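You operate a simulated robot arm through the tools that you are given. There is no shell and no other tool.

Carry out the task below with a simulated robot arm. There is one attempt and no reset: what you move stays moved.

## Task
Swap the empty core on the pay-off pin for the small green spool and set the drag to 3.
Fine: switch the rewind bench off first; the core goes on the core peg; the other spools, dials, clamp lever and lock pin stay.

Only the result counts: the job must be done as asked and must still hold three seconds after the hand-in. Knocking over, shifting, dropping, spilling or breaking anything else fails it.

## Robot
A 6-joint arm with a two-finger gripper, fixed in place. Base frame: the origin is on the floor under the middle of its stand, x ahead of it, y to its left, z up. Lengths are in mm, angles in rad, forces in N, time in s.
It reaches about 1417 mm from its shoulder. Its first joint turns from -2.897 to 2.897 rad. Payload 3.43 kg.
Tool frame: the origin (TCP) lies between the finger pads and is the grasp point; the fingertips stand 20 mm ahead of it; z points along the fingers, y is the line along which they close. The gripper opens to 190 mm; its body begins 248 mm behind the TCP.
Orientation is that of the tool frame in the base frame, as [roll, pitch, yaw] about the fixed x, y, z axes, in that order (R = Rz(yaw) Ry(pitch) Rx(roll)). With the fingers straight down and closing along the base's y, the tool's x points along the base's -x, its y along +y and its z along -z.

## Interface
- The arm moves only by the tool apply_moves. Its argument "moves" is a list that holds one entry, the list of rows, each a list of 7 numbers: the shift along the tool's x, y, z in units of 200 mm (1.0 is 200 mm), then the turn, a rotation vector about the tool's x, y, z in units of 180 degrees (1.0 is 180 degrees), then the gripper command, from -1 (shut) to 1 (fully open), values between in proportion. In form: [[[tx, ty, tz, wx, wy, wz, jaw], ...]]. A call has 1 to 20 rows; each row is the pose to reach, as a shift and turn from the pose commanded when the call began, along the tool's axes at that moment. A call with a number of a shift or a turn outside -1 to 1 is refused whole. Rows are played at 5 a second. More than 50 mm and 0.15 rad between two rows, or a gripper value outside its range, and nothing of the call is played. Where a pose cannot be reached the arm comes as near as it can. A force on the tool above 90 N (or 10 N above the force at the start of the call, whichever is more), or a blocked arm, ends the call early, and 0.2 s more pass. The fingers move at their own pace (about 153 mm/s each) and stop on an object; they squeeze with about 44 N. The grip force told is the motor's: it shows also when the fingers shut on nothing. Time passes only in rows, and 0.2 s behind the last, so rows that repeat a pose let the fingers close. It gives the time, the measured TCP pose, the force on the tool (base axes), the opening and the grip force at its end, in the units of the frame above (readings bear some noise), with the torque about the TCP (base axes, N m) and any sound that the robot's microphone picked up.
- Cameras (640 x 400 px; columns grow to the right, rows downward): "scene" is fixed at [399.9, -650.3, 1478.6]; the picture's right is [0.85, -0.53, 0.00], its down [-0.40, -0.64, -0.65] and it looks along [0.35, 0.55, -0.76] (base axes); focal length 252 px, centre (320, 200). "wrist" rides on the gripper at [71, -8, -288] in the tool frame; the picture's right is [0.12, 0.99, 0.00], its down [-0.96, 0.12, -0.25] and it looks along [-0.25, 0.03, 0.97] (tool axes); focal length 261 px, centre (320, 200). There is no depth. A picture from a camera that has moved, and an enlarged one, comes with that camera's place and axes in the base frame and with its lens.
- get_image(camera): a new picture of that camera. It takes no simulated time.
- raise_lower(by): moves the trunk up (or, below 0, down) by that many mm; the arm rides with it, the base frame stays. It gives what a move gives, with no picture.
- close_up(camera, box): a new picture of the part [left, top, right, bottom] of that camera's present view, enlarged. It takes no simulated time.
- hand_in(): hands the job in; it is judged then, once.

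Places have to be worked out from the pictures, the camera data and where the tool is seen. Open the gripper and draw the arm clear of the work before you hand the job in, unless the task says otherwise.

The tools are called after "Call:" as name(argument=value, ...) on one line, values as JSON. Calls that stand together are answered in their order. apply_moves: Moves the arm, as the interface text tells. Its arguments: {"type":"object","properties":{"moves":{"type":"array","items":{"type":"array","items":{"type":"array","items":{"type":"number"}}}}},"required":["moves"]} The other tools are called the same way: raise_lower (by) moves the trunk up or down; get_image (camera) takes a picture; close_up (camera, box) takes an enlarged picture of a part of a camera's view; hand_in () hands the job in.

At the start:

```text
time: 0.0
eef_pos: [762.5, 91.4, 1058.6]
tool_rot: [-3.14, -0.001, -3.141]
ft_force: [-0.3, 0.2, 0.2]
ft_torque: [0.01, -0.02, 0.01]
gripper_width: 189.8
finger_force: 0.1
trunk travel left (down, up): [-325.0, 115.0]
```

scene: 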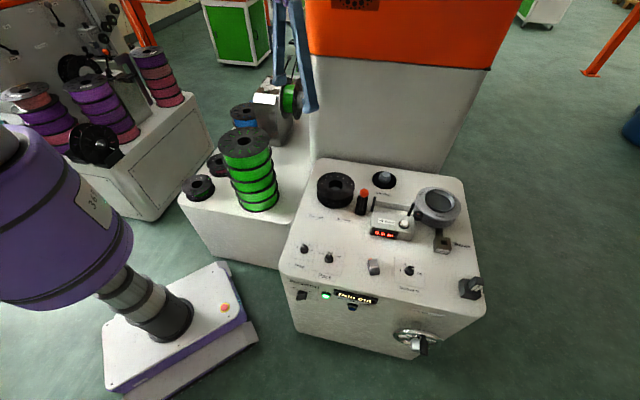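
wrist: 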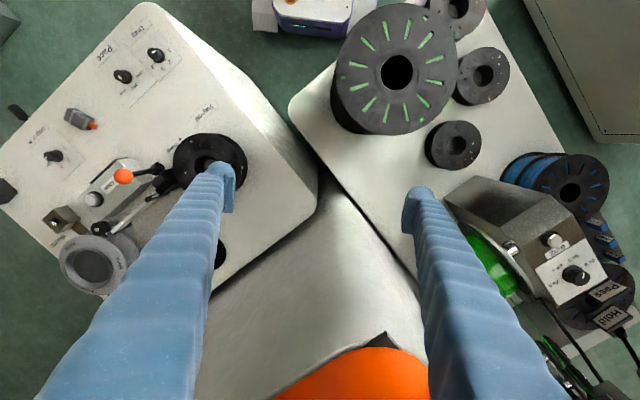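

I start by looking closer at the benches, to identify the pay-off pin, the core peg, the drag dial and the rewind bench's switch.

Call:
close_up(camera="scene", box=[270, 150, 500, 360])

Call:
close_up(camera="scene", box=[160, 60, 340, 230])

Call:
close_up(camera="wrist", box=[0, 0, 320, 300])

Call:
close_up(camera="wrist", box=[320, 0, 640, 400])

```text
1.90 times, centred on (385, 255) of scene
camera zoom: at [399.9, -650.3, 1478.6], right [0.85, -0.53, 0.0], down [-0.4, -0.64, -0.65], along [0.35, 0.55, -0.76], focal length 480 px, centre (196, 95)
```

zoom: 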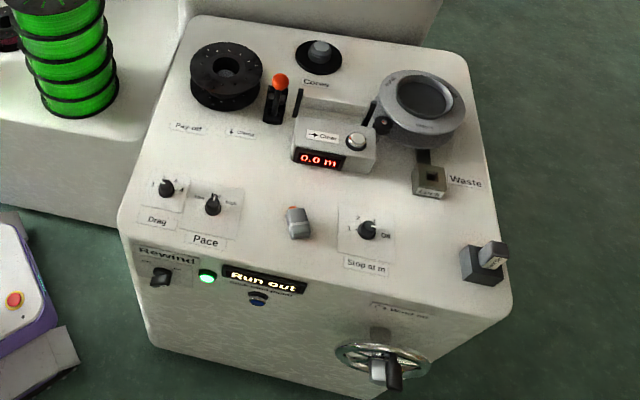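

```text
2.35 times, centred on (250, 145) of scene
camera zoom: at [399.9, -650.3, 1478.6], right [0.85, -0.53, 0.0], down [-0.4, -0.64, -0.65], along [0.35, 0.55, -0.76], focal length 594 px, centre (485, 329)
```

zoom: 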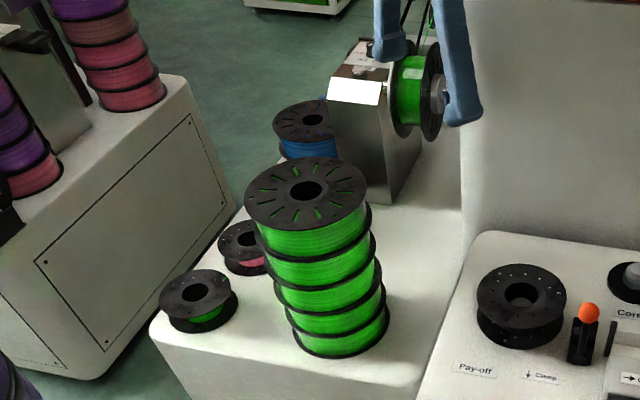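

```text
1.33 times, centred on (160, 150) of wrist
camera zoom: at [692.8, 82.9, 1346.5], right [-0.12, 0.99, 0.0], down [0.96, 0.12, 0.25], along [0.24, 0.03, -0.97], focal length 348 px, centre (533, 267)
```

zoom: 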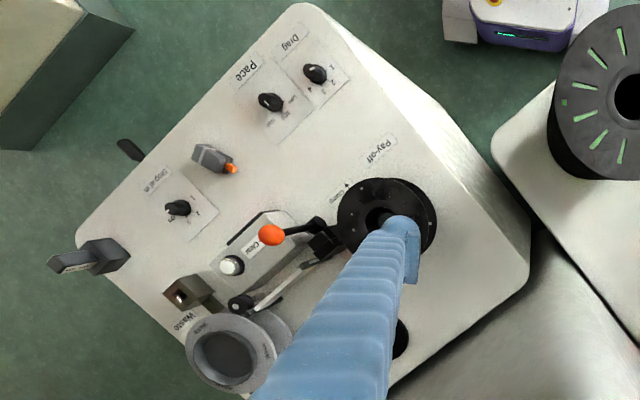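

```text
1.00 times, centred on (480, 200) of wrist (not enlarged: the box is as wide or as high as the picture)
camera zoom: at [692.8, 82.9, 1346.5], right [-0.12, 0.99, 0.0], down [0.96, 0.12, 0.25], along [0.24, 0.03, -0.97], focal length 261 px, centre (160, 200)
```

zoom: 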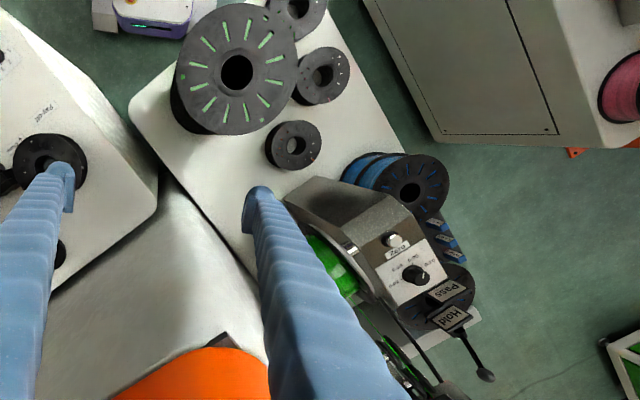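

The rewind bench (right) carries the pay-off core, clamp lever, "Cores" peg, Drag/Pace dials and a Rewind switch on its front face. I move the wrist camera over it for a better look, staying high.

Call:
apply_moves(moves=[[[0.1, -0.2, 0, 0, 0, 0, 1], [0.2, -0.4, 0, 0, 0, 0, 1], [0.3, -0.6, 0, 0, 0, 0, 1], [0.4, -0.8, 0, 0, 0, 0, 1], [0.5, -1.0, 0, 0, 0, 0, 1], [0.5, -1.0, 0, 0, 0, 0, 1]]])

Call:
get_image(camera="wrist")

Call:
get_image(camera="scene")

```text
time: 1.4
eef_pos: [661.3, -113.1, 1058.0]
tool_rot: [3.141, -0.003, -3.142]
ft_force: [0.5, 0.2, 0.6]
ft_torque: [0.06, 0.01, 0.0]
gripper_width: 190.0
finger_force: 0.1
trunk travel left (down, up): [-325.0, 115.0]
```

```text
taken
camera wrist: at [591.3, -121.2, 1345.8], right [-0.12, 0.99, 0.0], down [0.96, 0.12, 0.25], along [0.24, 0.03, -0.97], focal length 261 px, centre (320, 200)
```

wrist: 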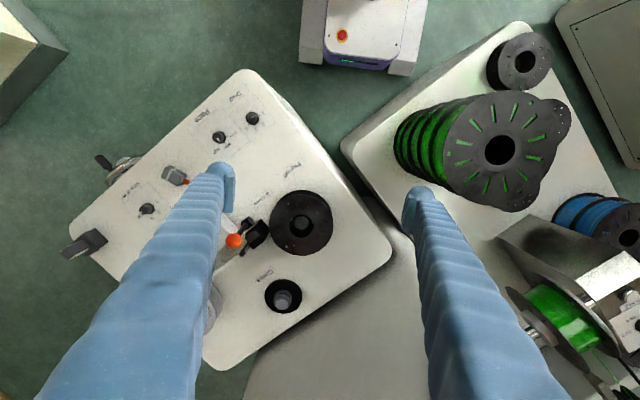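

```text
taken
```

scene: 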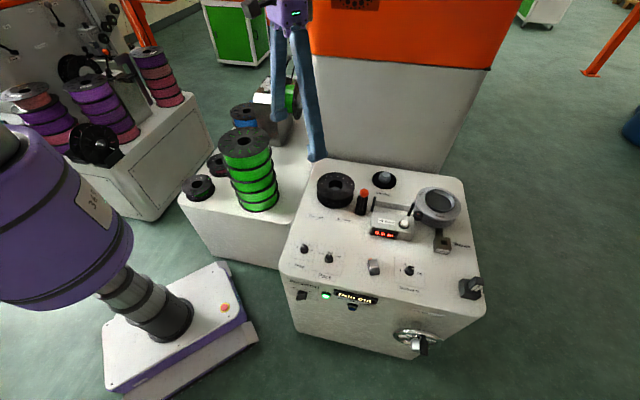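

I zoom on the dials and the front panel from both cameras.

Call:
close_up(camera="scene", box=[280, 230, 360, 320])

Call:
close_up(camera="scene", box=[300, 160, 400, 220])

Call:
close_up(camera="wrist", box=[180, 80, 340, 180])

Call:
close_up(camera="wrist", box=[210, 170, 370, 330])

```text
4.44 times, centred on (320, 275) of scene
camera zoom: at [399.9, -650.3, 1478.6], right [0.85, -0.53, 0.0], down [-0.4, -0.64, -0.65], along [0.35, 0.55, -0.76], focal length 1121 px, centre (320, -133)
```

zoom: 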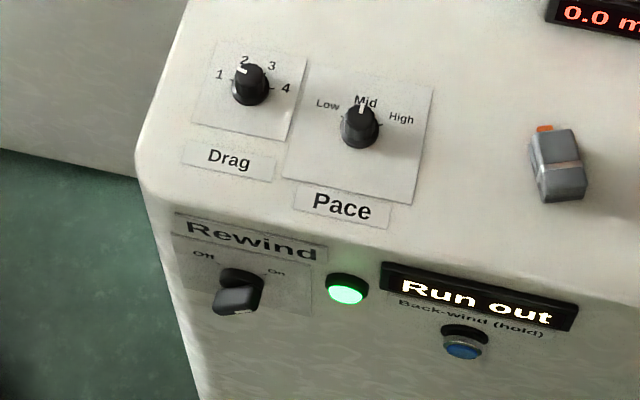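

```text
6.40 times, centred on (350, 190) of scene
camera zoom: at [399.9, -650.3, 1478.6], right [0.85, -0.53, 0.0], down [-0.4, -0.64, -0.65], along [0.35, 0.55, -0.76], focal length 1614 px, centre (128, 264)
```

zoom: 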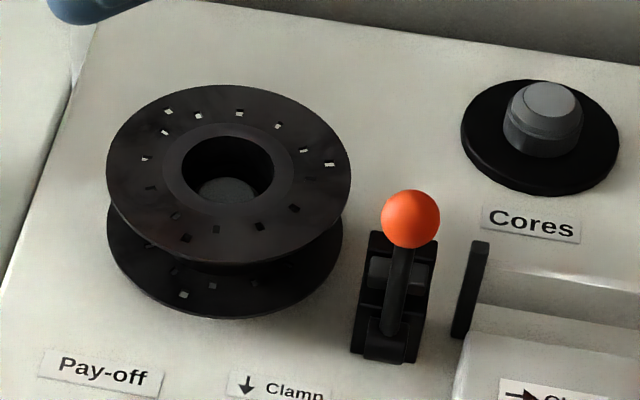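

```text
4.00 times, centred on (260, 130) of wrist
camera zoom: at [591.3, -121.2, 1345.8], right [-0.12, 0.99, 0.0], down [0.96, 0.12, 0.25], along [0.24, 0.03, -0.97], focal length 1043 px, centre (560, 480)
```

zoom: 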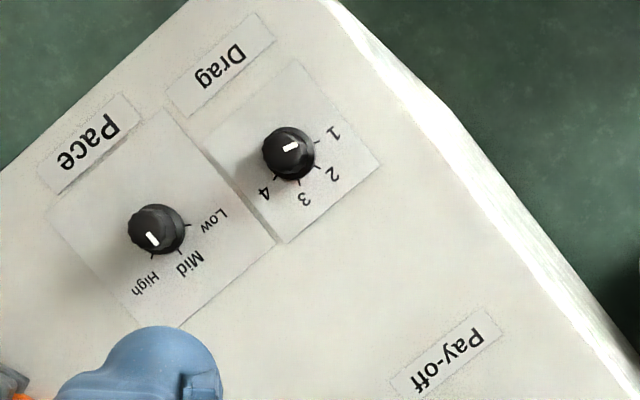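

```text
2.50 times, centred on (290, 250) of wrist
camera zoom: at [591.3, -121.2, 1345.8], right [-0.12, 0.99, 0.0], down [0.96, 0.12, 0.25], along [0.24, 0.03, -0.97], focal length 652 px, centre (395, 75)
```

zoom: 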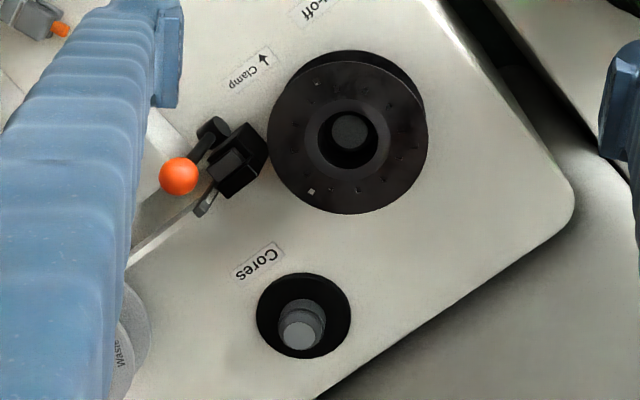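

The switch faces the front-left (outward roughly (-0.7,-0.7,0)), its handle is now at On; Drag sits near 1–2. I move the camera round to look at the front face, yawing the tool by 45° as I go.

Call:
apply_moves(moves=[[[0.08, -0.1, 0, 0, 0, -0.03, 1], [0.16, -0.2, 0, 0, 0, -0.06, 1], [0.24, -0.3, 0, 0, 0, -0.09, 1], [0.32, -0.4, 0, 0, 0, -0.12, 1], [0.4, -0.5, 0, 0, 0, -0.15, 1], [0.48, -0.6, 0, 0, 0, -0.18, 1], [0.56, -0.7, 0, 0, 0, -0.21, 1], [0.65, -0.8, 0, 0, 0, -0.25, 1], [0.75, -0.9, 0, 0, 0, -0.25, 1], [0.85, -1.0, 0, 0, 0, -0.25, 1]]])

Call:
get_image(camera="wrist")

```text
time: 3.6
eef_pos: [492.7, -308.5, 1059.3]
tool_rot: [3.141, 0.0, -2.355]
ft_force: [0.8, 0.3, -0.6]
ft_torque: [-0.03, -0.02, 0.02]
gripper_width: 189.8
finger_force: 0.1
trunk travel left (down, up): [-325.0, 115.0]
```

```text
taken
camera wrist: at [448.9, -364.0, 1348.1], right [-0.79, 0.62, 0.0], down [0.6, 0.76, 0.25], along [0.15, 0.19, -0.97], focal length 261 px, centre (320, 200)
```

wrist: 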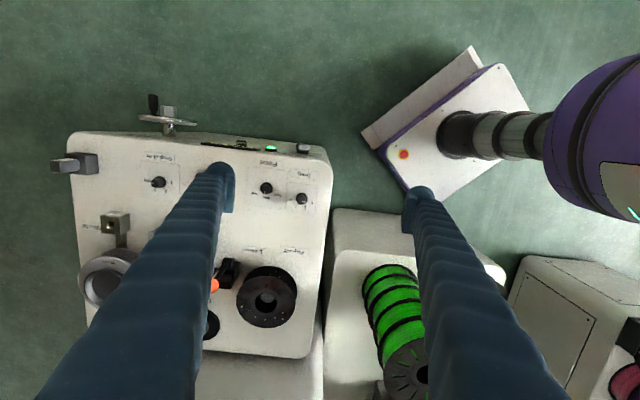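

The picture confirms the bench alignment (front faces about (-0.7,-0.7)). Now I move out in front of it, lower, and pitch the tool up by 45° to see the front panel.

Call:
apply_moves(moves=[[[0.1, -0.02, 0.0, 0, -0.03, 0, 1], [0.2, -0.04, 0.0, 0, -0.06, 0, 1], [0.3, -0.06, 0.05, 0, -0.09, 0, 1], [0.4, -0.08, 0.1, 0, -0.12, 0, 1], [0.5, -0.1, 0.2, 0, -0.15, 0, 1], [0.6, -0.11, 0.3, 0, -0.18, 0, 1], [0.7, -0.12, 0.4, 0, -0.21, 0, 1], [0.8, -0.13, 0.5, 0, -0.25, 0, 1], [0.8, -0.13, 0.5, 0, -0.25, 0, 1]]])

Call:
get_image(camera="wrist")

Call:
get_image(camera="scene")

```text
time: 5.6
eef_pos: [397.0, -441.1, 960.0]
tool_rot: [3.141, 0.788, -2.356]
ft_force: [0.1, 0.1, -1.3]
ft_torque: [0.13, -0.04, 0.07]
gripper_width: 189.7
finger_force: 0.0
trunk travel left (down, up): [-325.0, 115.0]
```

```text
taken
camera wrist: at [224.9, -626.3, 1114.3], right [-0.76, 0.64, -0.08], down [0.27, 0.44, 0.86], along [0.59, 0.63, -0.51], focal length 261 px, centre (320, 200)
```

wrist: 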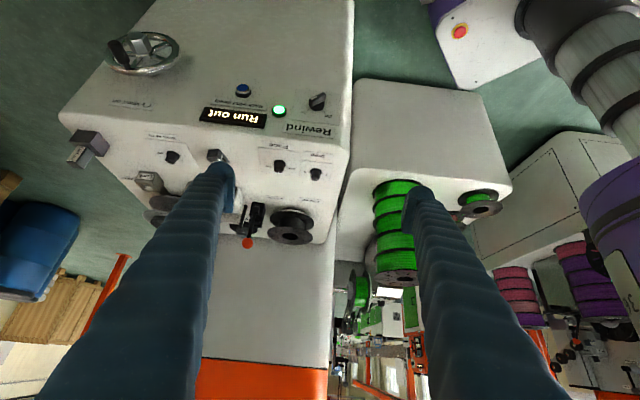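

```text
taken
```

scene: 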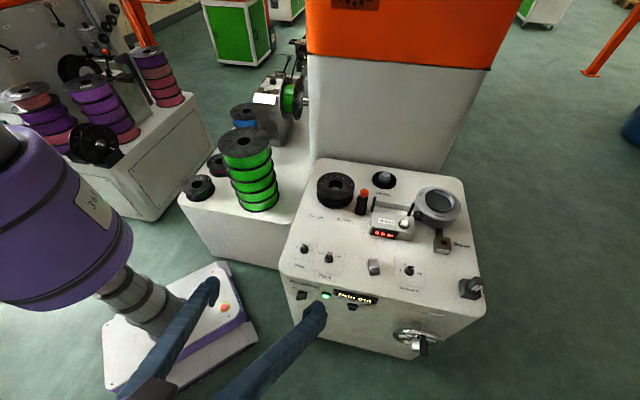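

The front panel is now in view (upside down); I zoom on the Rewind switch.

Call:
close_up(camera="wrist", box=[250, 70, 350, 150])

Call:
close_up(camera="wrist", box=[340, 170, 520, 300])

Call:
close_up(camera="wrist", box=[220, 150, 340, 260])

```text
5.00 times, centred on (300, 110) of wrist
camera zoom: at [224.9, -626.3, 1114.3], right [-0.76, 0.64, -0.08], down [0.27, 0.44, 0.86], along [0.59, 0.63, -0.51], focal length 1303 px, centre (420, 650)
```

zoom: 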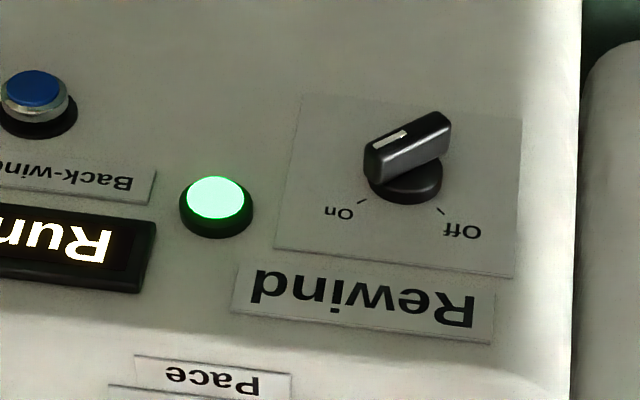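

```text
3.08 times, centred on (430, 235) of wrist
camera zoom: at [224.9, -626.3, 1114.3], right [-0.76, 0.64, -0.08], down [0.27, 0.44, 0.86], along [0.59, 0.63, -0.51], focal length 802 px, centre (-18, 92)
```

zoom: 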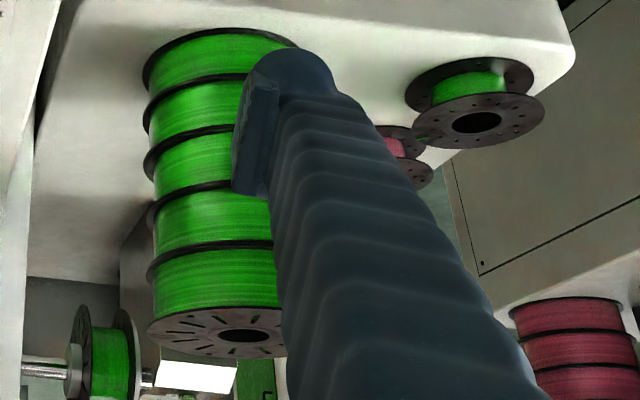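

```text
3.64 times, centred on (280, 205) of wrist
camera zoom: at [224.9, -626.3, 1114.3], right [-0.76, 0.64, -0.08], down [0.27, 0.44, 0.86], along [0.59, 0.63, -0.51], focal length 948 px, centre (466, 182)
```

zoom: 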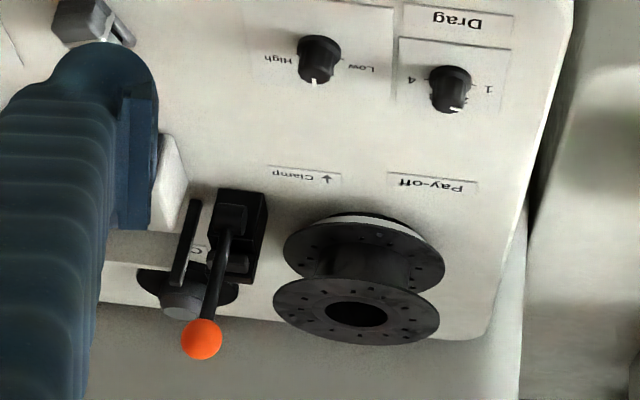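

Triangulating from both cameras puts the Rewind switch base at about (517, -355, 640) on the face, face direction F≈(0.69,0.72,0); the bar points to On and must go 90° counter-clockwise to Off. I lower the trunk so that the arm can reach this horizontally.

Call:
raise_lower(by=-250)

Call:
get_image(camera="scene")

```text
time: 8.2
eef_pos: [397.1, -440.2, 713.2]
tool_rot: [3.14, 0.785, -2.356]
ft_force: [0.1, 0.7, 0.4]
ft_torque: [-0.01, 0.0, -0.01]
gripper_width: 190.2
finger_force: 0.0
trunk travel left (down, up): [-75.0, 365.0]
```

```text
taken
```

scene: 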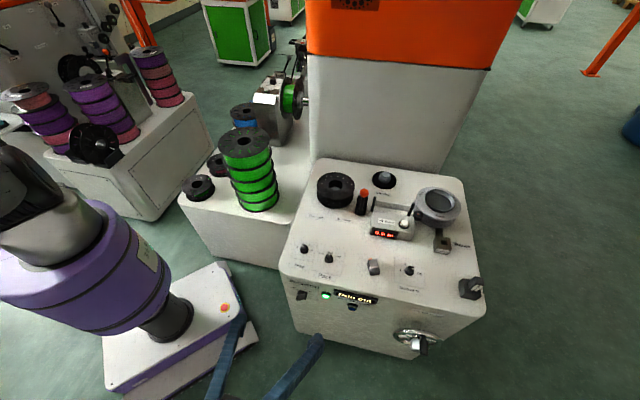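

Now I pitch to horizontal at a stand-off of about 120 mm from the switch, closing the gripper partly to 60 mm.

Call:
apply_moves(moves=[[[0.03, -0.02, 0.06, 0, -0.042, 0, 0.5], [0.06, -0.05, 0.12, 0, -0.084, 0, 0.2], [0.09, -0.07, 0.18, 0, -0.126, 0, 0], [0.12, -0.1, 0.24, 0, -0.168, 0, -0.2], [0.15, -0.12, 0.3, 0, -0.21, 0, -0.37], [0.17, -0.138, 0.345, 0, -0.25, 0, -0.37], [0.17, -0.138, 0.345, 0, -0.25, 0, -0.37]]])

Call:
get_image(camera="wrist")

Call:
get_image(camera="scene")

```text
time: 9.8
eef_pos: [434.6, -442.7, 635.9]
tool_rot: [0.582, 1.568, 1.368]
ft_force: [0.1, -0.1, 0.1]
ft_torque: [0.05, -0.05, 0.0]
gripper_width: 59.8
finger_force: 0.0
trunk travel left (down, up): [-75.0, 365.0]
```

```text
taken
camera wrist: at [237.0, -652.2, 566.2], right [-0.7, 0.7, -0.12], down [-0.26, -0.09, 0.96], along [0.66, 0.71, 0.25], focal length 261 px, centre (320, 200)
```

wrist: 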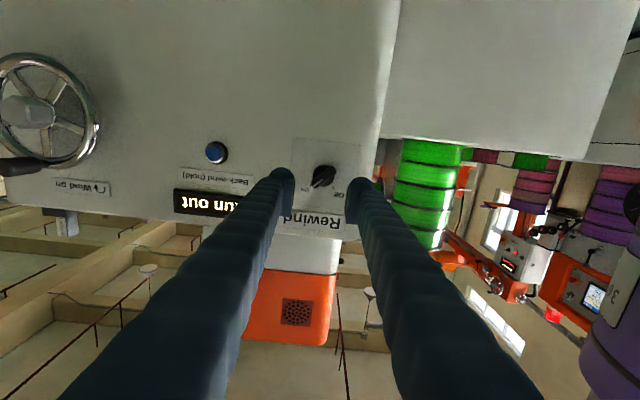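

```text
taken
```

scene: 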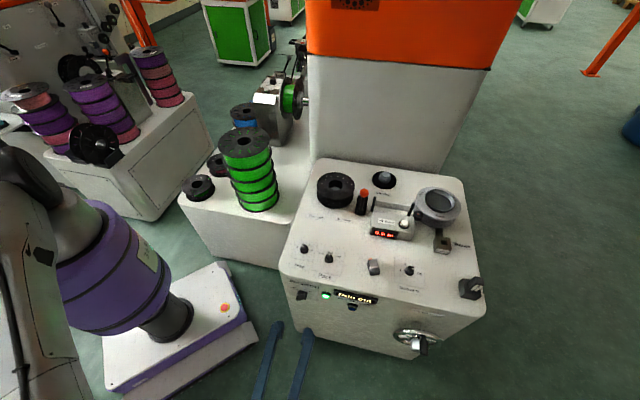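

The switch is between the fingers' line of view; I zoom in to measure its position and angle.

Call:
close_up(camera="wrist", box=[270, 130, 370, 240])

```text
3.64 times, centred on (320, 185) of wrist
camera zoom: at [237.0, -652.2, 566.2], right [-0.7, 0.7, -0.12], down [-0.26, -0.09, 0.96], along [0.66, 0.71, 0.25], focal length 948 px, centre (320, 254)
```

zoom: 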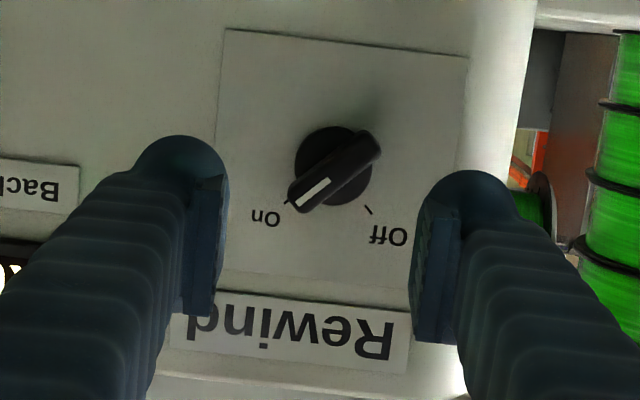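

From the three views, the switch base is about 5 mm below, 6 mm to the tool's +y, and ~126 mm ahead of the TCP; bar at 45° (On), Off tick at 135°. I roll the tool +45° to align across the bar and advance until the tips are ~20 mm short of the panel.

Call:
apply_moves(moves=[[[0.01, 0.01, 0.05, 0, 0, 0.04, -0.4], [0.02, 0.02, 0.1, 0, 0, 0.08, -0.5], [0.027, 0.03, 0.15, 0, 0, 0.12, -0.5], [0.027, 0.03, 0.2, 0, 0, 0.16, -0.5], [0.027, 0.03, 0.25, 0, 0, 0.2, -0.5], [0.027, 0.03, 0.3, 0, 0, 0.25, -0.5], [0.027, 0.03, 0.36, 0, 0, 0.25, -0.5], [0.027, 0.03, 0.41, 0, 0, 0.25, -0.5], [0.027, 0.03, 0.41, 0, 0, 0.25, -0.5]]])

Call:
close_up(camera="wrist", box=[260, 130, 390, 260])

Call:
close_up(camera="scene", box=[270, 250, 370, 340])

```text
refused: row 6 steps farther than a row can; nothing moved
```

```text
3.08 times, centred on (325, 195) of wrist
camera zoom: at [237.0, -652.2, 566.2], right [-0.7, 0.7, -0.12], down [-0.26, -0.09, 0.96], along [0.66, 0.71, 0.25], focal length 802 px, centre (305, 215)
```

zoom: 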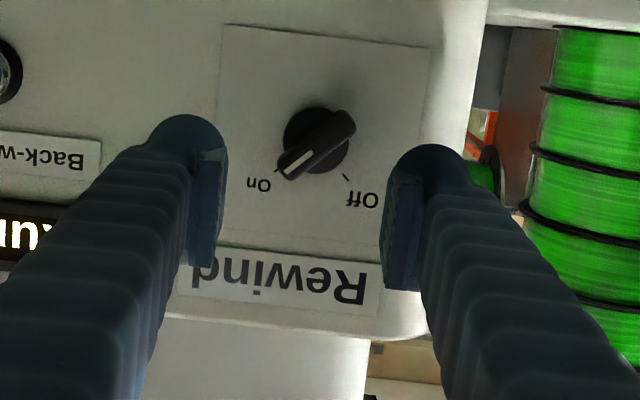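

```text
4.44 times, centred on (320, 295) of scene
camera zoom: at [399.9, -650.3, 1478.6], right [0.85, -0.53, 0.0], down [-0.4, -0.64, -0.65], along [0.35, 0.55, -0.76], focal length 1121 px, centre (320, -222)
```

zoom: 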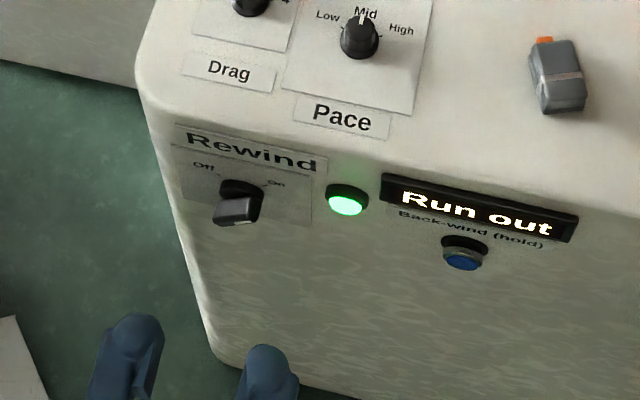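

The step of the turn in row 6 was too large (nothing moved); I resend with smaller turn steps.

Call:
apply_moves(moves=[[[0.01, 0.01, 0.05, 0, 0, 0.04, -0.4], [0.02, 0.02, 0.1, 0, 0, 0.08, -0.5], [0.027, 0.03, 0.15, 0, 0, 0.12, -0.5], [0.027, 0.03, 0.2, 0, 0, 0.16, -0.5], [0.027, 0.03, 0.25, 0, 0, 0.205, -0.5], [0.027, 0.03, 0.3, 0, 0, 0.25, -0.5], [0.027, 0.03, 0.36, 0, 0, 0.25, -0.5], [0.027, 0.03, 0.41, 0, 0, 0.25, -0.5], [0.027, 0.03, 0.41, 0, 0, 0.25, -0.5]]])

Call:
close_up(camera="wrist", box=[260, 130, 390, 260])

Call:
close_up(camera="scene", box=[270, 250, 370, 340])

```text
time: 11.8
eef_pos: [488.8, -379.3, 632.8]
tool_rot: [1.57, 0.785, 2.356]
ft_force: [0.0, -0.1, 0.8]
ft_torque: [0.0, 0.01, 0.0]
gripper_width: 47.5
finger_force: 0.0
trunk travel left (down, up): [-75.0, 365.0]
```

```text
3.08 times, centred on (325, 195) of wrist
camera zoom: at [254.6, -551.8, 577.6], right [-0.56, 0.56, 0.62], down [0.25, -0.6, 0.76], along [0.79, 0.58, 0.19], focal length 802 px, centre (305, 215)
```

zoom: 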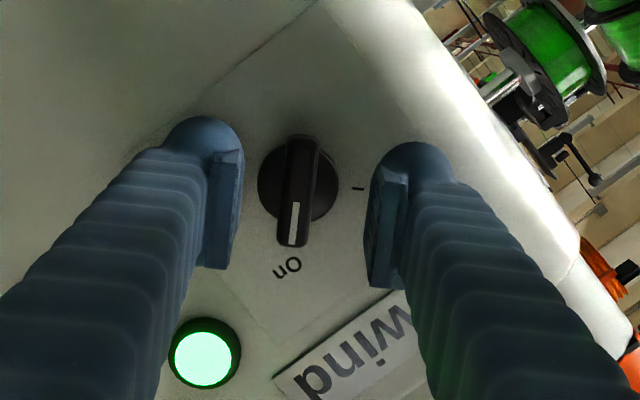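

```text
4.44 times, centred on (320, 295) of scene
camera zoom: at [399.9, -650.3, 1478.6], right [0.85, -0.53, 0.0], down [-0.4, -0.64, -0.65], along [0.35, 0.55, -0.76], focal length 1121 px, centre (320, -222)
```

zoom: 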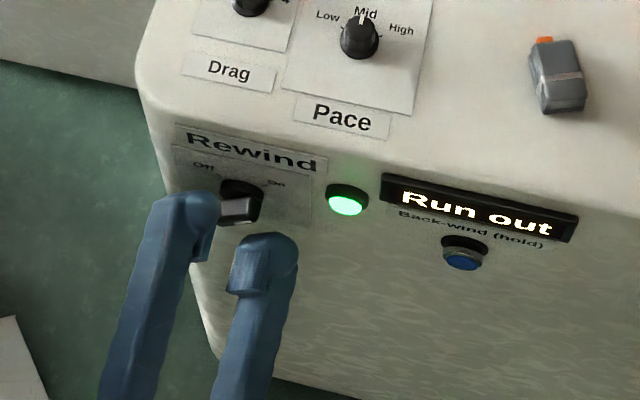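

Aligned and centred. I advance 11 mm, then close on the bar.

Call:
apply_moves(moves=[[[0, -0.01, 0.03, 0, 0, 0, -0.5], [0, -0.01, 0.055, 0, 0, 0, -0.5], [0, -0.01, 0.055, 0, 0, 0, -0.7], [0, -0.01, 0.055, 0, 0, 0, -0.9], [0, -0.01, 0.055, 0, 0, 0, -1], [0, -0.01, 0.055, 0, 0, 0, -1], [0, -0.01, 0.055, 0, 0, 0, -1]]])

Call:
close_up(camera="wrist", box=[260, 130, 390, 260])

Call:
close_up(camera="scene", box=[270, 250, 370, 340])

```text
time: 13.4
eef_pos: [498.4, -372.7, 631.4]
tool_rot: [1.573, 0.783, 2.355]
ft_force: [14.7, -9.7, -13.3]
ft_torque: [-0.07, 0.08, -0.2]
gripper_width: 12.1
finger_force: 45.1
trunk travel left (down, up): [-75.0, 365.0]
```

```text
3.08 times, centred on (325, 195) of wrist
camera zoom: at [263.0, -545.5, 575.6], right [-0.55, 0.56, 0.62], down [0.25, -0.6, 0.76], along [0.79, 0.58, 0.19], focal length 802 px, centre (305, 215)
```

zoom: 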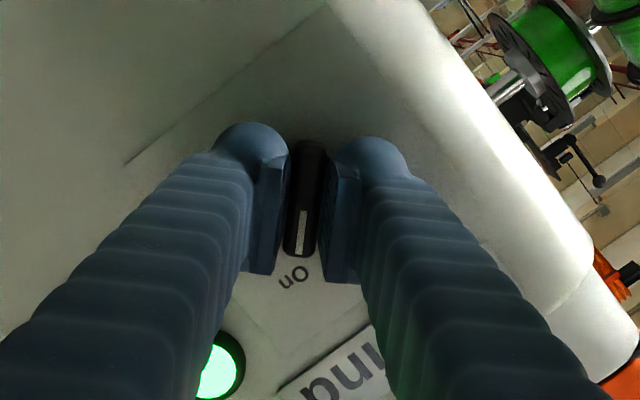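

```text
4.44 times, centred on (320, 295) of scene
camera zoom: at [399.9, -650.3, 1478.6], right [0.85, -0.53, 0.0], down [-0.4, -0.64, -0.65], along [0.35, 0.55, -0.76], focal length 1121 px, centre (320, -222)
```

zoom: 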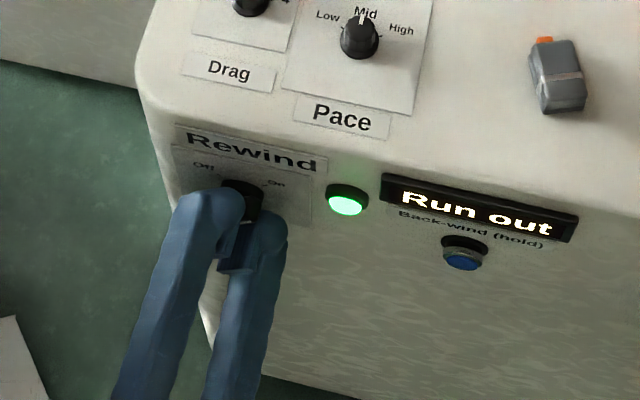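

The bar is gripped (12 mm wide) with a slight side load. I shift 1.3 mm to relieve it and turn -90° about the tool axis to Off.

Call:
apply_moves(moves=[[[0, -0.0065, 0, 0, 0, -0.02, -1], [0, -0.0065, 0, 0, 0, -0.06, -1], [0, -0.0065, 0, 0, 0, -0.1, -1], [0, -0.0065, 0, 0, 0, -0.14, -1], [0, -0.0065, 0, 0, 0, -0.18, -1], [0, -0.0065, 0, 0, 0, -0.22, -1], [0, -0.0065, 0, 0, 0, -0.26, -1], [0, -0.0065, 0, 0, 0, -0.3, -1], [0, -0.0065, 0, 0, 0, -0.34, -1], [0, -0.0065, 0, 0, 0, -0.38, -1], [0, -0.0065, 0, 0, 0, -0.42, -1], [0, -0.0065, 0, 0, 0, -0.46, -1], [0, -0.0065, 0, 0, 0, -0.5, -1], [0, -0.0065, 0, 0, 0, -0.5, -1]]])

Call:
close_up(camera="wrist", box=[230, 100, 420, 260])

Call:
close_up(camera="scene", box=[270, 250, 370, 340])

```text
time: 15.1
eef_pos: [495.6, -374.2, 630.3]
tool_rot: [-1.29, 1.51, -0.463]
ft_force: [-20.7, 18.9, 2.9]
ft_torque: [0.91, -0.86, 0.17]
gripper_width: 12.0
finger_force: 45.6
out of reach, approached as far as the arm can: row 8
trunk travel left (down, up): [-75.0, 365.0]
stopped in row 8: the force on the tool passed its limit at 105 N (the readings are from after the stop); the commanded pose is now the measured one
```

```text
2.50 times, centred on (325, 180) of wrist
camera zoom: at [310.9, -594.7, 555.3], right [-0.72, 0.67, -0.18], down [-0.3, -0.08, 0.95], along [0.62, 0.74, 0.26], focal length 652 px, centre (308, 250)
```

zoom: 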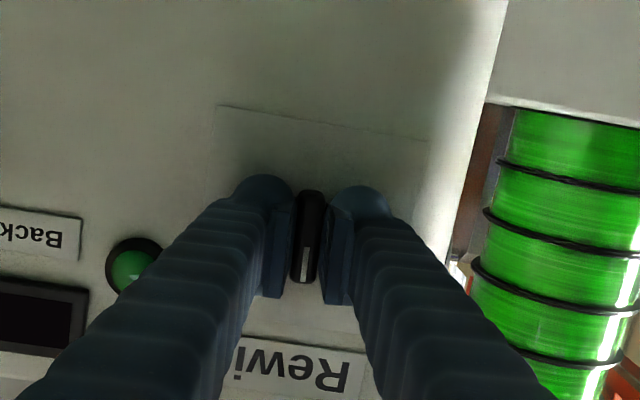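

```text
4.44 times, centred on (320, 295) of scene
camera zoom: at [399.9, -650.3, 1478.6], right [0.85, -0.53, 0.0], down [-0.4, -0.64, -0.65], along [0.35, 0.55, -0.76], focal length 1121 px, centre (320, -222)
```

zoom: 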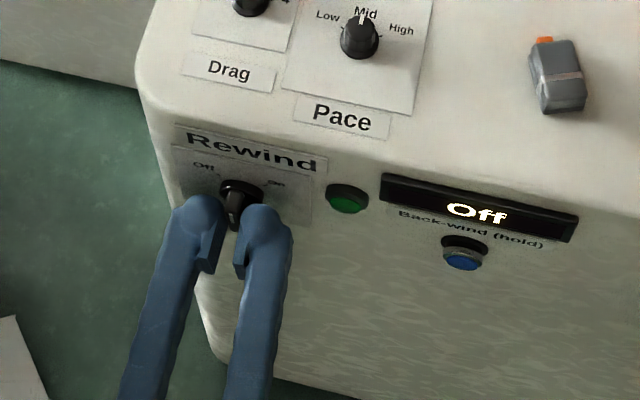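

The bench display now reads "Off" and the lamp is out, but the arm hit an orientation limit with the bar only about 55° round. I open the fingers, and see where the bar rests.

Call:
apply_moves(moves=[[[0, 0, 0, 0, 0, 0, -0.7], [0, 0, 0, 0, 0, 0, -0.6], [0, 0, 0, 0, 0, 0, -0.6], [0, 0, 0, 0, 0, 0, -0.6]]])

Call:
close_up(camera="wrist", box=[260, 130, 390, 260])

Call:
close_up(camera="scene", box=[270, 250, 370, 340])

```text
time: 16.1
eef_pos: [497.4, -378.6, 628.8]
tool_rot: [-1.337, 1.51, -0.515]
ft_force: [1.2, -0.6, 0.1]
ft_torque: [0.01, 0.02, -0.01]
gripper_width: 38.0
finger_force: 0.0
trunk travel left (down, up): [-75.0, 365.0]
```

```text
3.08 times, centred on (325, 195) of wrist
camera zoom: at [312.1, -597.5, 554.6], right [-0.72, 0.67, -0.18], down [-0.3, -0.07, 0.95], along [0.62, 0.74, 0.26], focal length 802 px, centre (305, 215)
```

zoom: 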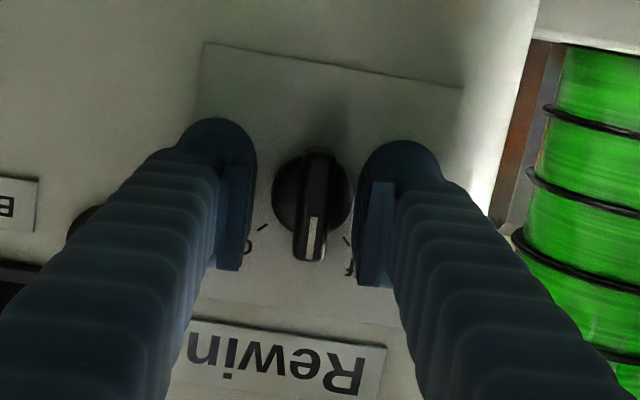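

```text
4.44 times, centred on (320, 295) of scene
camera zoom: at [399.9, -650.3, 1478.6], right [0.85, -0.53, 0.0], down [-0.4, -0.64, -0.65], along [0.35, 0.55, -0.76], focal length 1121 px, centre (320, -222)
```

zoom: 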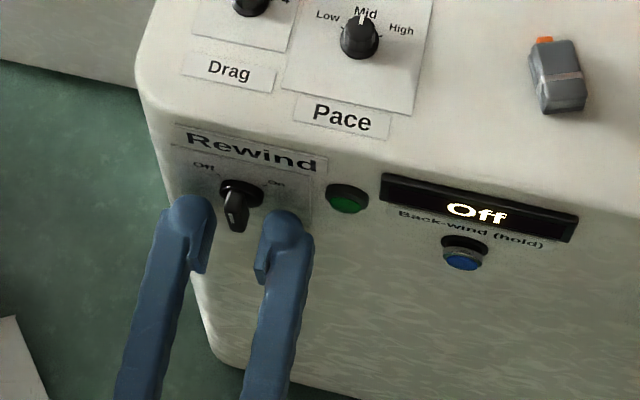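

The bar rests at ~100° and bench reads Off; I want it fully at the Off tick. With the fingers straddling, I shift up 19 mm so that one pad's lower edge bears on the bar's upper end, then push sideways (+y) a bit and look.

Call:
apply_moves(moves=[[[-0.05, 0, 0, 0, 0, 0, -0.6], [-0.095, 0, 0, 0, 0, 0, -0.6], [-0.095, 0.03, 0, 0, 0, 0, -0.6], [-0.095, 0.06, 0, 0, 0, 0, -0.6], [-0.095, 0.08, 0, 0, 0, 0, -0.6], [-0.095, 0.08, 0, 0, 0, 0, -0.6]]])

Call:
close_up(camera="wrist", box=[260, 130, 390, 260])

Call:
close_up(camera="scene", box=[270, 250, 370, 340])

```text
time: 17.5
eef_pos: [489.8, -378.5, 643.6]
tool_rot: [-1.297, 1.515, -0.471]
ft_force: [-0.5, -1.7, -0.2]
ft_torque: [0.05, -0.02, 0.0]
gripper_width: 38.1
finger_force: 0.1
out of reach, approached as far as the arm can: row 4, 5, 6
trunk travel left (down, up): [-75.0, 365.0]
```

```text
3.08 times, centred on (325, 195) of wrist
camera zoom: at [304.1, -598.4, 569.8], right [-0.72, 0.67, -0.17], down [-0.3, -0.08, 0.95], along [0.62, 0.74, 0.26], focal length 802 px, centre (305, 215)
```

zoom: 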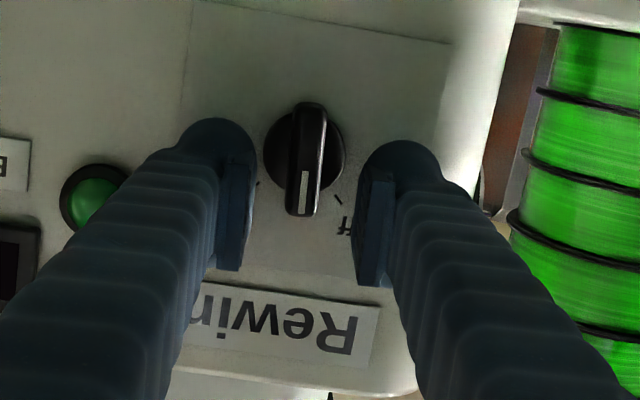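

```text
4.44 times, centred on (320, 295) of scene
camera zoom: at [399.9, -650.3, 1478.6], right [0.85, -0.53, 0.0], down [-0.4, -0.64, -0.65], along [0.35, 0.55, -0.76], focal length 1121 px, centre (320, -222)
```

zoom: 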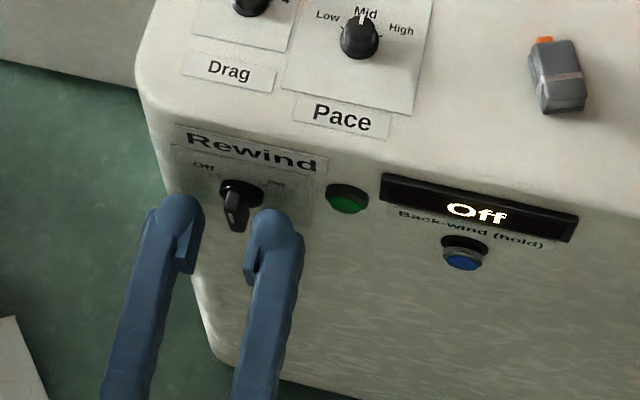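

The arm is at a wrist limit for this roll, so I back off 60 mm, roll back by about +36° and close the fingers to use them as a pusher.

Call:
apply_moves(moves=[[[0, 0, -0.1, 0, 0, 0.0, -0.6], [0, -0.04, -0.2, 0, 0, 0.04, -0.8], [0, -0.08, -0.3, 0, 0, 0.08, -1], [0, -0.08, -0.3, 0, 0, 0.12, -1], [0, -0.08, -0.3, 0, 0, 0.16, -1], [0, -0.08, -0.3, 0, 0, 0.2, -1], [0, -0.08, -0.3, 0, 0, 0.2, -1]]])

Call:
get_image(camera="wrist")

```text
time: 19.1
eef_pos: [458.7, -432.6, 643.7]
tool_rot: [1.546, 1.001, 2.372]
ft_force: [-0.8, 0.1, 1.0]
ft_torque: [0.01, -0.01, 0.02]
gripper_width: 0.0
finger_force: 34.1
trunk travel left (down, up): [-75.0, 365.0]
```

```text
taken
camera wrist: at [241.6, -622.0, 576.5], right [-0.66, 0.61, 0.44], down [0.13, -0.48, 0.87], along [0.74, 0.63, 0.24], focal length 261 px, centre (320, 200)
```

wrist: 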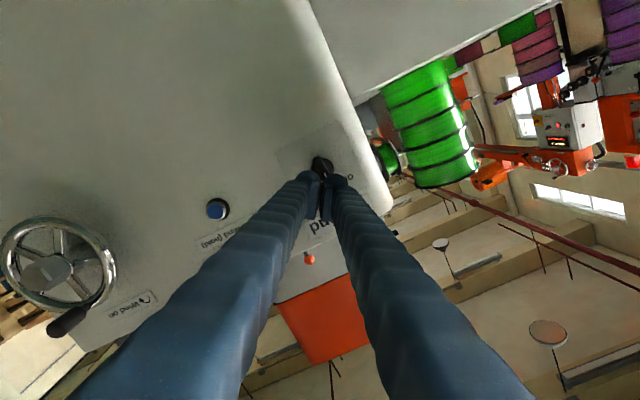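

The fingers are bulky, so gripping the bar from the flipped roll (y axis near 45–60°) would be cleaner. I test whether the arm can roll another ~+90° here at the stand-off.

Call:
apply_moves(moves=[[[0, 0, 0, 0, 0, 0.045, -1], [0, 0, 0, 0, 0, 0.09, -0.9], [0, 0, 0, 0, 0, 0.135, -0.8], [0, 0, 0, 0, 0, 0.18, -0.7], [0, 0, 0, 0, 0, 0.225, -0.6], [0, 0, 0, 0, 0, 0.27, -0.5], [0, 0, 0, 0, 0, 0.315, -0.5], [0, 0, 0, 0, 0, 0.36, -0.5], [0, 0, 0, 0, 0, 0.405, -0.5], [0, 0, 0, 0, 0, 0.45, -0.5], [0, 0, 0, 0, 0, 0.49, -0.5], [0, 0, 0, 0, 0, 0.53, -0.5], [0, 0, 0, 0, 0, 0.53, -0.5]]])

Call:
get_image(camera="wrist")

Call:
get_image(camera="scene")

```text
time: 21.9
eef_pos: [460.0, -431.7, 644.5]
tool_rot: [1.554, -0.665, 2.403]
ft_force: [-0.2, 0.2, -0.5]
ft_torque: [-0.02, 0.02, -0.03]
gripper_width: 47.5
finger_force: 0.0
trunk travel left (down, up): [-75.0, 365.0]
```

```text
taken
camera wrist: at [219.0, -602.5, 676.9], right [0.37, -0.36, 0.85], down [0.44, -0.74, -0.51], along [0.82, 0.57, -0.11], focal length 261 px, centre (320, 200)
```

wrist: 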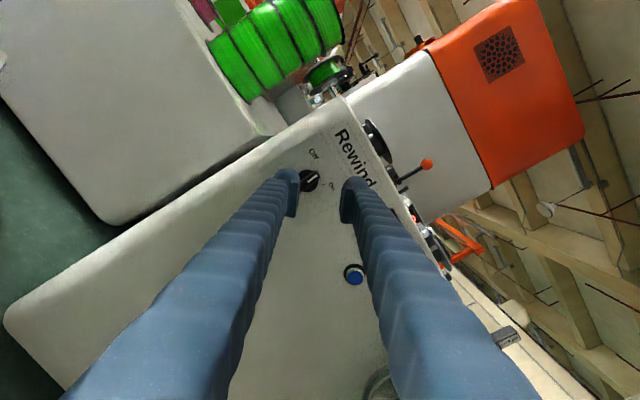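

```text
taken
```

scene: 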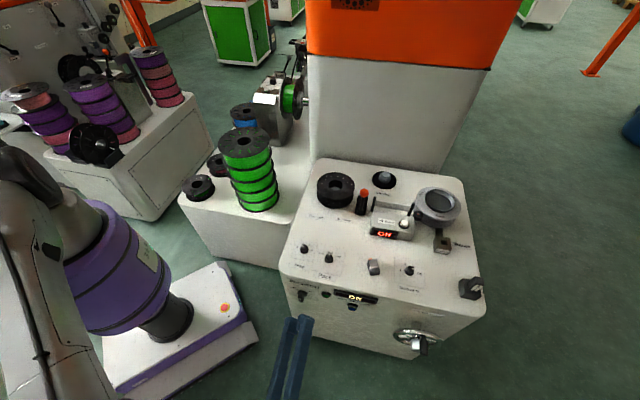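

The flipped roll is reachable. I roll 7° more (y axis to 45°) and move laterally over the switch, stopping short of it to check.

Call:
apply_moves(moves=[[[0, -0.05, 0.05, 0, 0, 0.02, -0.5], [0.003, -0.097, 0.12, 0, 0, 0.04, -0.5], [0.003, -0.097, 0.2, 0, 0, 0.04, -0.5], [0.003, -0.097, 0.27, 0, 0, 0.04, -0.5], [0.003, -0.097, 0.27, 0, 0, 0.04, -0.5]]])

Call:
close_up(camera="wrist", box=[260, 130, 390, 260])

Call:
close_up(camera="scene", box=[270, 250, 370, 340])

```text
time: 23.1
eef_pos: [487.1, -384.6, 629.5]
tool_rot: [1.55, -0.79, 2.406]
ft_force: [-0.3, 0.6, -0.4]
ft_torque: [0.01, 0.03, 0.04]
gripper_width: 47.3
finger_force: 0.1
trunk travel left (down, up): [-75.0, 365.0]
```

```text
3.08 times, centred on (325, 195) of wrist
camera zoom: at [250.4, -557.5, 669.2], right [0.45, -0.43, 0.78], down [0.39, -0.69, -0.61], along [0.8, 0.58, -0.14], focal length 802 px, centre (305, 215)
```

zoom: 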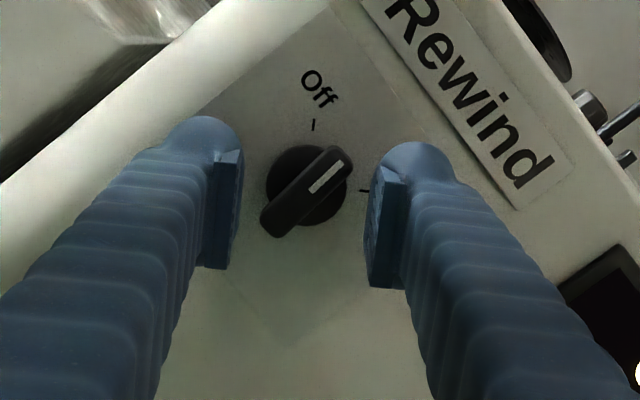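

```text
4.44 times, centred on (320, 295) of scene
camera zoom: at [399.9, -650.3, 1478.6], right [0.85, -0.53, 0.0], down [-0.4, -0.64, -0.65], along [0.35, 0.55, -0.76], focal length 1121 px, centre (320, -222)
```

zoom: 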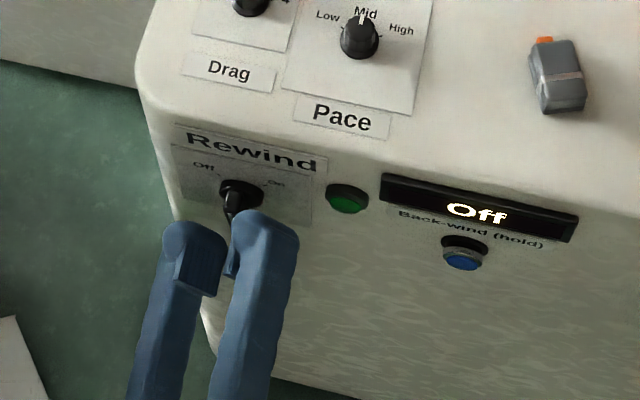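

The bar sits between the pads, and closing will swing it toward the Off tick. I advance 15 mm and close.

Call:
apply_moves(moves=[[[-0.006, 0.006, 0.04, 0, 0, 0, -0.5], [-0.006, 0.006, 0.075, 0, 0, 0, -0.5], [-0.006, 0.006, 0.075, 0, 0, 0, -0.65], [-0.006, 0.006, 0.075, 0, 0, 0, -0.75], [-0.006, 0.006, 0.075, 0, 0, 0, -0.85], [-0.006, 0.006, 0.075, 0, 0, 0, -0.95], [-0.006, 0.006, 0.075, 0, 0, 0, -1], [-0.006, 0.006, 0.075, 0, 0, 0, -1], [-0.006, 0.006, 0.075, 0, 0, 0, -1]]])

Call:
close_up(camera="wrist", box=[260, 130, 390, 260])

Call:
close_up(camera="scene", box=[270, 250, 370, 340])

```text
time: 25.1
eef_pos: [499.3, -374.0, 628.7]
tool_rot: [1.554, -0.792, 2.41]
ft_force: [-22.7, 15.6, -28.6]
ft_torque: [-0.34, 0.16, 0.04]
gripper_width: 12.0
finger_force: 44.8
trunk travel left (down, up): [-75.0, 365.0]
```

```text
3.08 times, centred on (325, 195) of wrist
camera zoom: at [263.0, -547.8, 668.9], right [0.45, -0.43, 0.78], down [0.39, -0.69, -0.61], along [0.8, 0.58, -0.14], focal length 802 px, centre (305, 215)
```

zoom: 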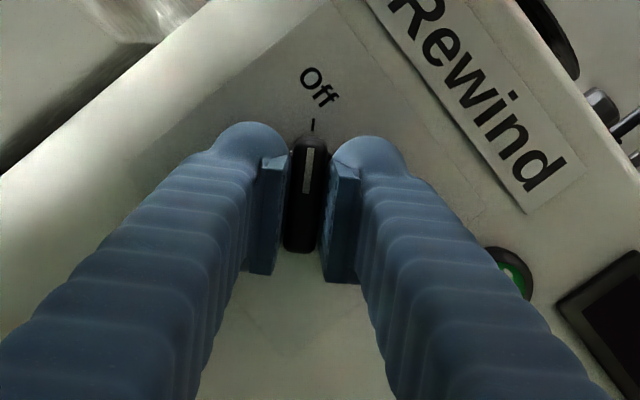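

```text
4.44 times, centred on (320, 295) of scene
camera zoom: at [399.9, -650.3, 1478.6], right [0.85, -0.53, 0.0], down [-0.4, -0.64, -0.65], along [0.35, 0.55, -0.76], focal length 1121 px, centre (320, -222)
```

zoom: 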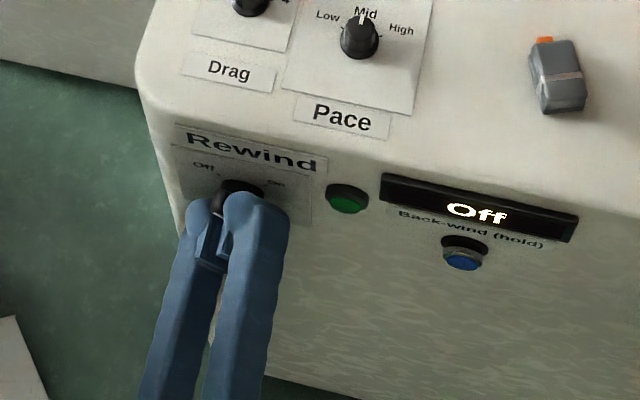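

The bar now points at the Off tick. I open and back straight out.

Call:
apply_moves(moves=[[[0, 0, 0, 0, 0, 0, -0.8], [0, 0, 0, 0, 0, 0, -0.5], [0, 0, 0, 0, 0, 0, -0.4], [0, 0, -0.1, 0, 0, 0, -0.4], [0, 0, -0.25, 0, 0, 0, -0.4], [0, 0, -0.45, 0, 0, 0, -0.4], [0, 0, -0.6, 0, 0, 0, -0.4], [0, 0, -0.6, 0, 0, 0, -0.4]]])

Call:
close_up(camera="wrist", box=[260, 130, 390, 260])

Call:
close_up(camera="scene", box=[270, 230, 370, 320])

```text
time: 26.9
eef_pos: [418.5, -460.1, 627.5]
tool_rot: [1.55, -0.788, 2.409]
ft_force: [-0.5, -0.3, 0.6]
ft_torque: [-0.02, 0.0, -0.04]
gripper_width: 57.1
finger_force: 0.1
trunk travel left (down, up): [-75.0, 365.0]
```

```text
3.08 times, centred on (325, 195) of wrist
camera zoom: at [182.6, -634.0, 666.6], right [0.45, -0.43, 0.78], down [0.39, -0.69, -0.6], along [0.8, 0.58, -0.14], focal length 802 px, centre (305, 215)
```

zoom: 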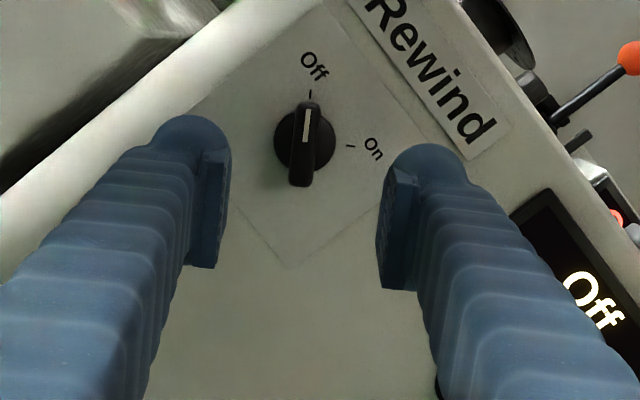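

```text
4.44 times, centred on (320, 275) of scene
camera zoom: at [399.9, -650.3, 1478.6], right [0.85, -0.53, 0.0], down [-0.4, -0.64, -0.65], along [0.35, 0.55, -0.76], focal length 1121 px, centre (320, -133)
```

zoom: 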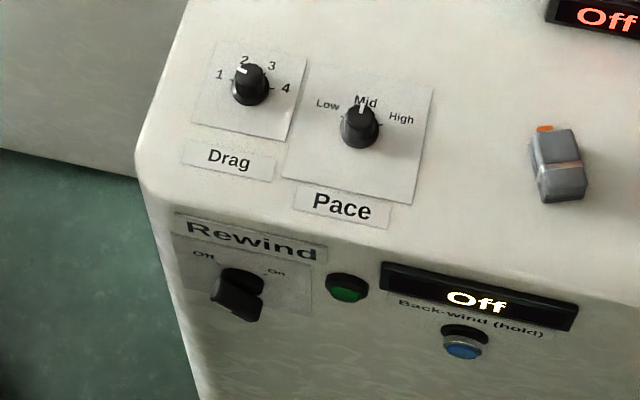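

The switch is cleanly at Off (display "Off", lamp dark). Now I raise the trunk 250 mm and then turn the tool back to pointing down.

Call:
raise_lower(by=250)

Call:
apply_moves(moves=[[[0, 0, 0, 0.03, -0.03, 0, -0.4], [0, 0, 0, 0.06, -0.06, 0, -0.4], [0, 0, 0, 0.09, -0.09, 0, -0.4], [0, 0, 0, 0.12, -0.12, 0, -0.4], [0, 0, 0, 0.15, -0.15, 0, -0.4], [0, 0, 0, 0.18, -0.18, 0, -0.4], [0, 0, 0, 0.21, -0.21, 0, -0.4], [0, 0, 0, 0.24, -0.24, 0, -0.4], [0, 0, 0, 0.27, -0.27, 0, -0.4], [0, 0, 0, 0.3, -0.3, 0, -0.4], [0, 0, 0, 0.33, -0.33, 0, -0.4], [0, 0, 0, 0.3536, -0.3536, 0, -0.4], [0, 0, 0, 0.3536, -0.3536, 0, -0.4]]])

Call:
get_image(camera="wrist")

Call:
get_image(camera="scene")

```text
time: 29.5
eef_pos: [418.4, -460.3, 876.7]
tool_rot: [1.551, -0.788, 2.406]
ft_force: [0.1, 0.5, 0.8]
ft_torque: [0.01, 0.0, 0.02]
gripper_width: 57.1
finger_force: 0.2
trunk travel left (down, up): [-325.0, 115.0]
```

```text
time: 32.3
eef_pos: [419.3, -459.9, 877.6]
tool_rot: [3.133, -0.01, 1.609]
ft_force: [-0.1, -0.2, 0.1]
ft_torque: [-0.02, -0.03, 0.0]
gripper_width: 56.8
finger_force: 0.1
trunk travel left (down, up): [-325.0, 115.0]
```

```text
taken
camera wrist: at [406.2, -394.1, 1165.8], right [0.99, 0.16, 0.01], down [0.15, -0.96, 0.24], along [0.05, -0.23, -0.97], focal length 261 px, centre (320, 200)
```

wrist: 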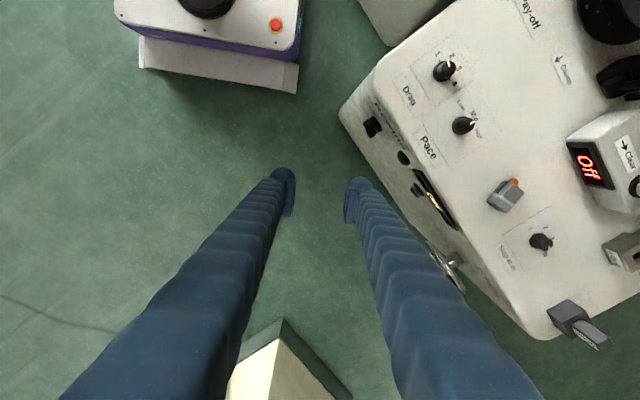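

```text
taken
```

scene: 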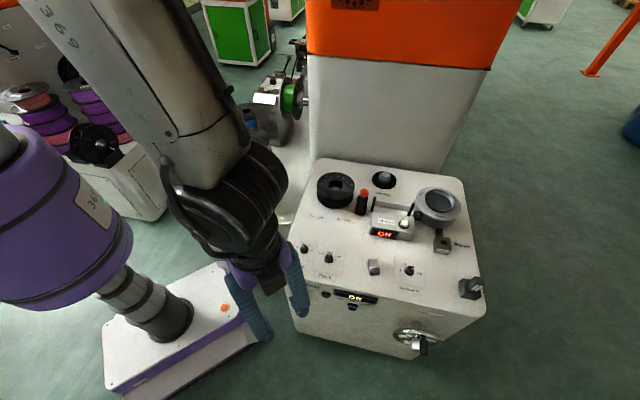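

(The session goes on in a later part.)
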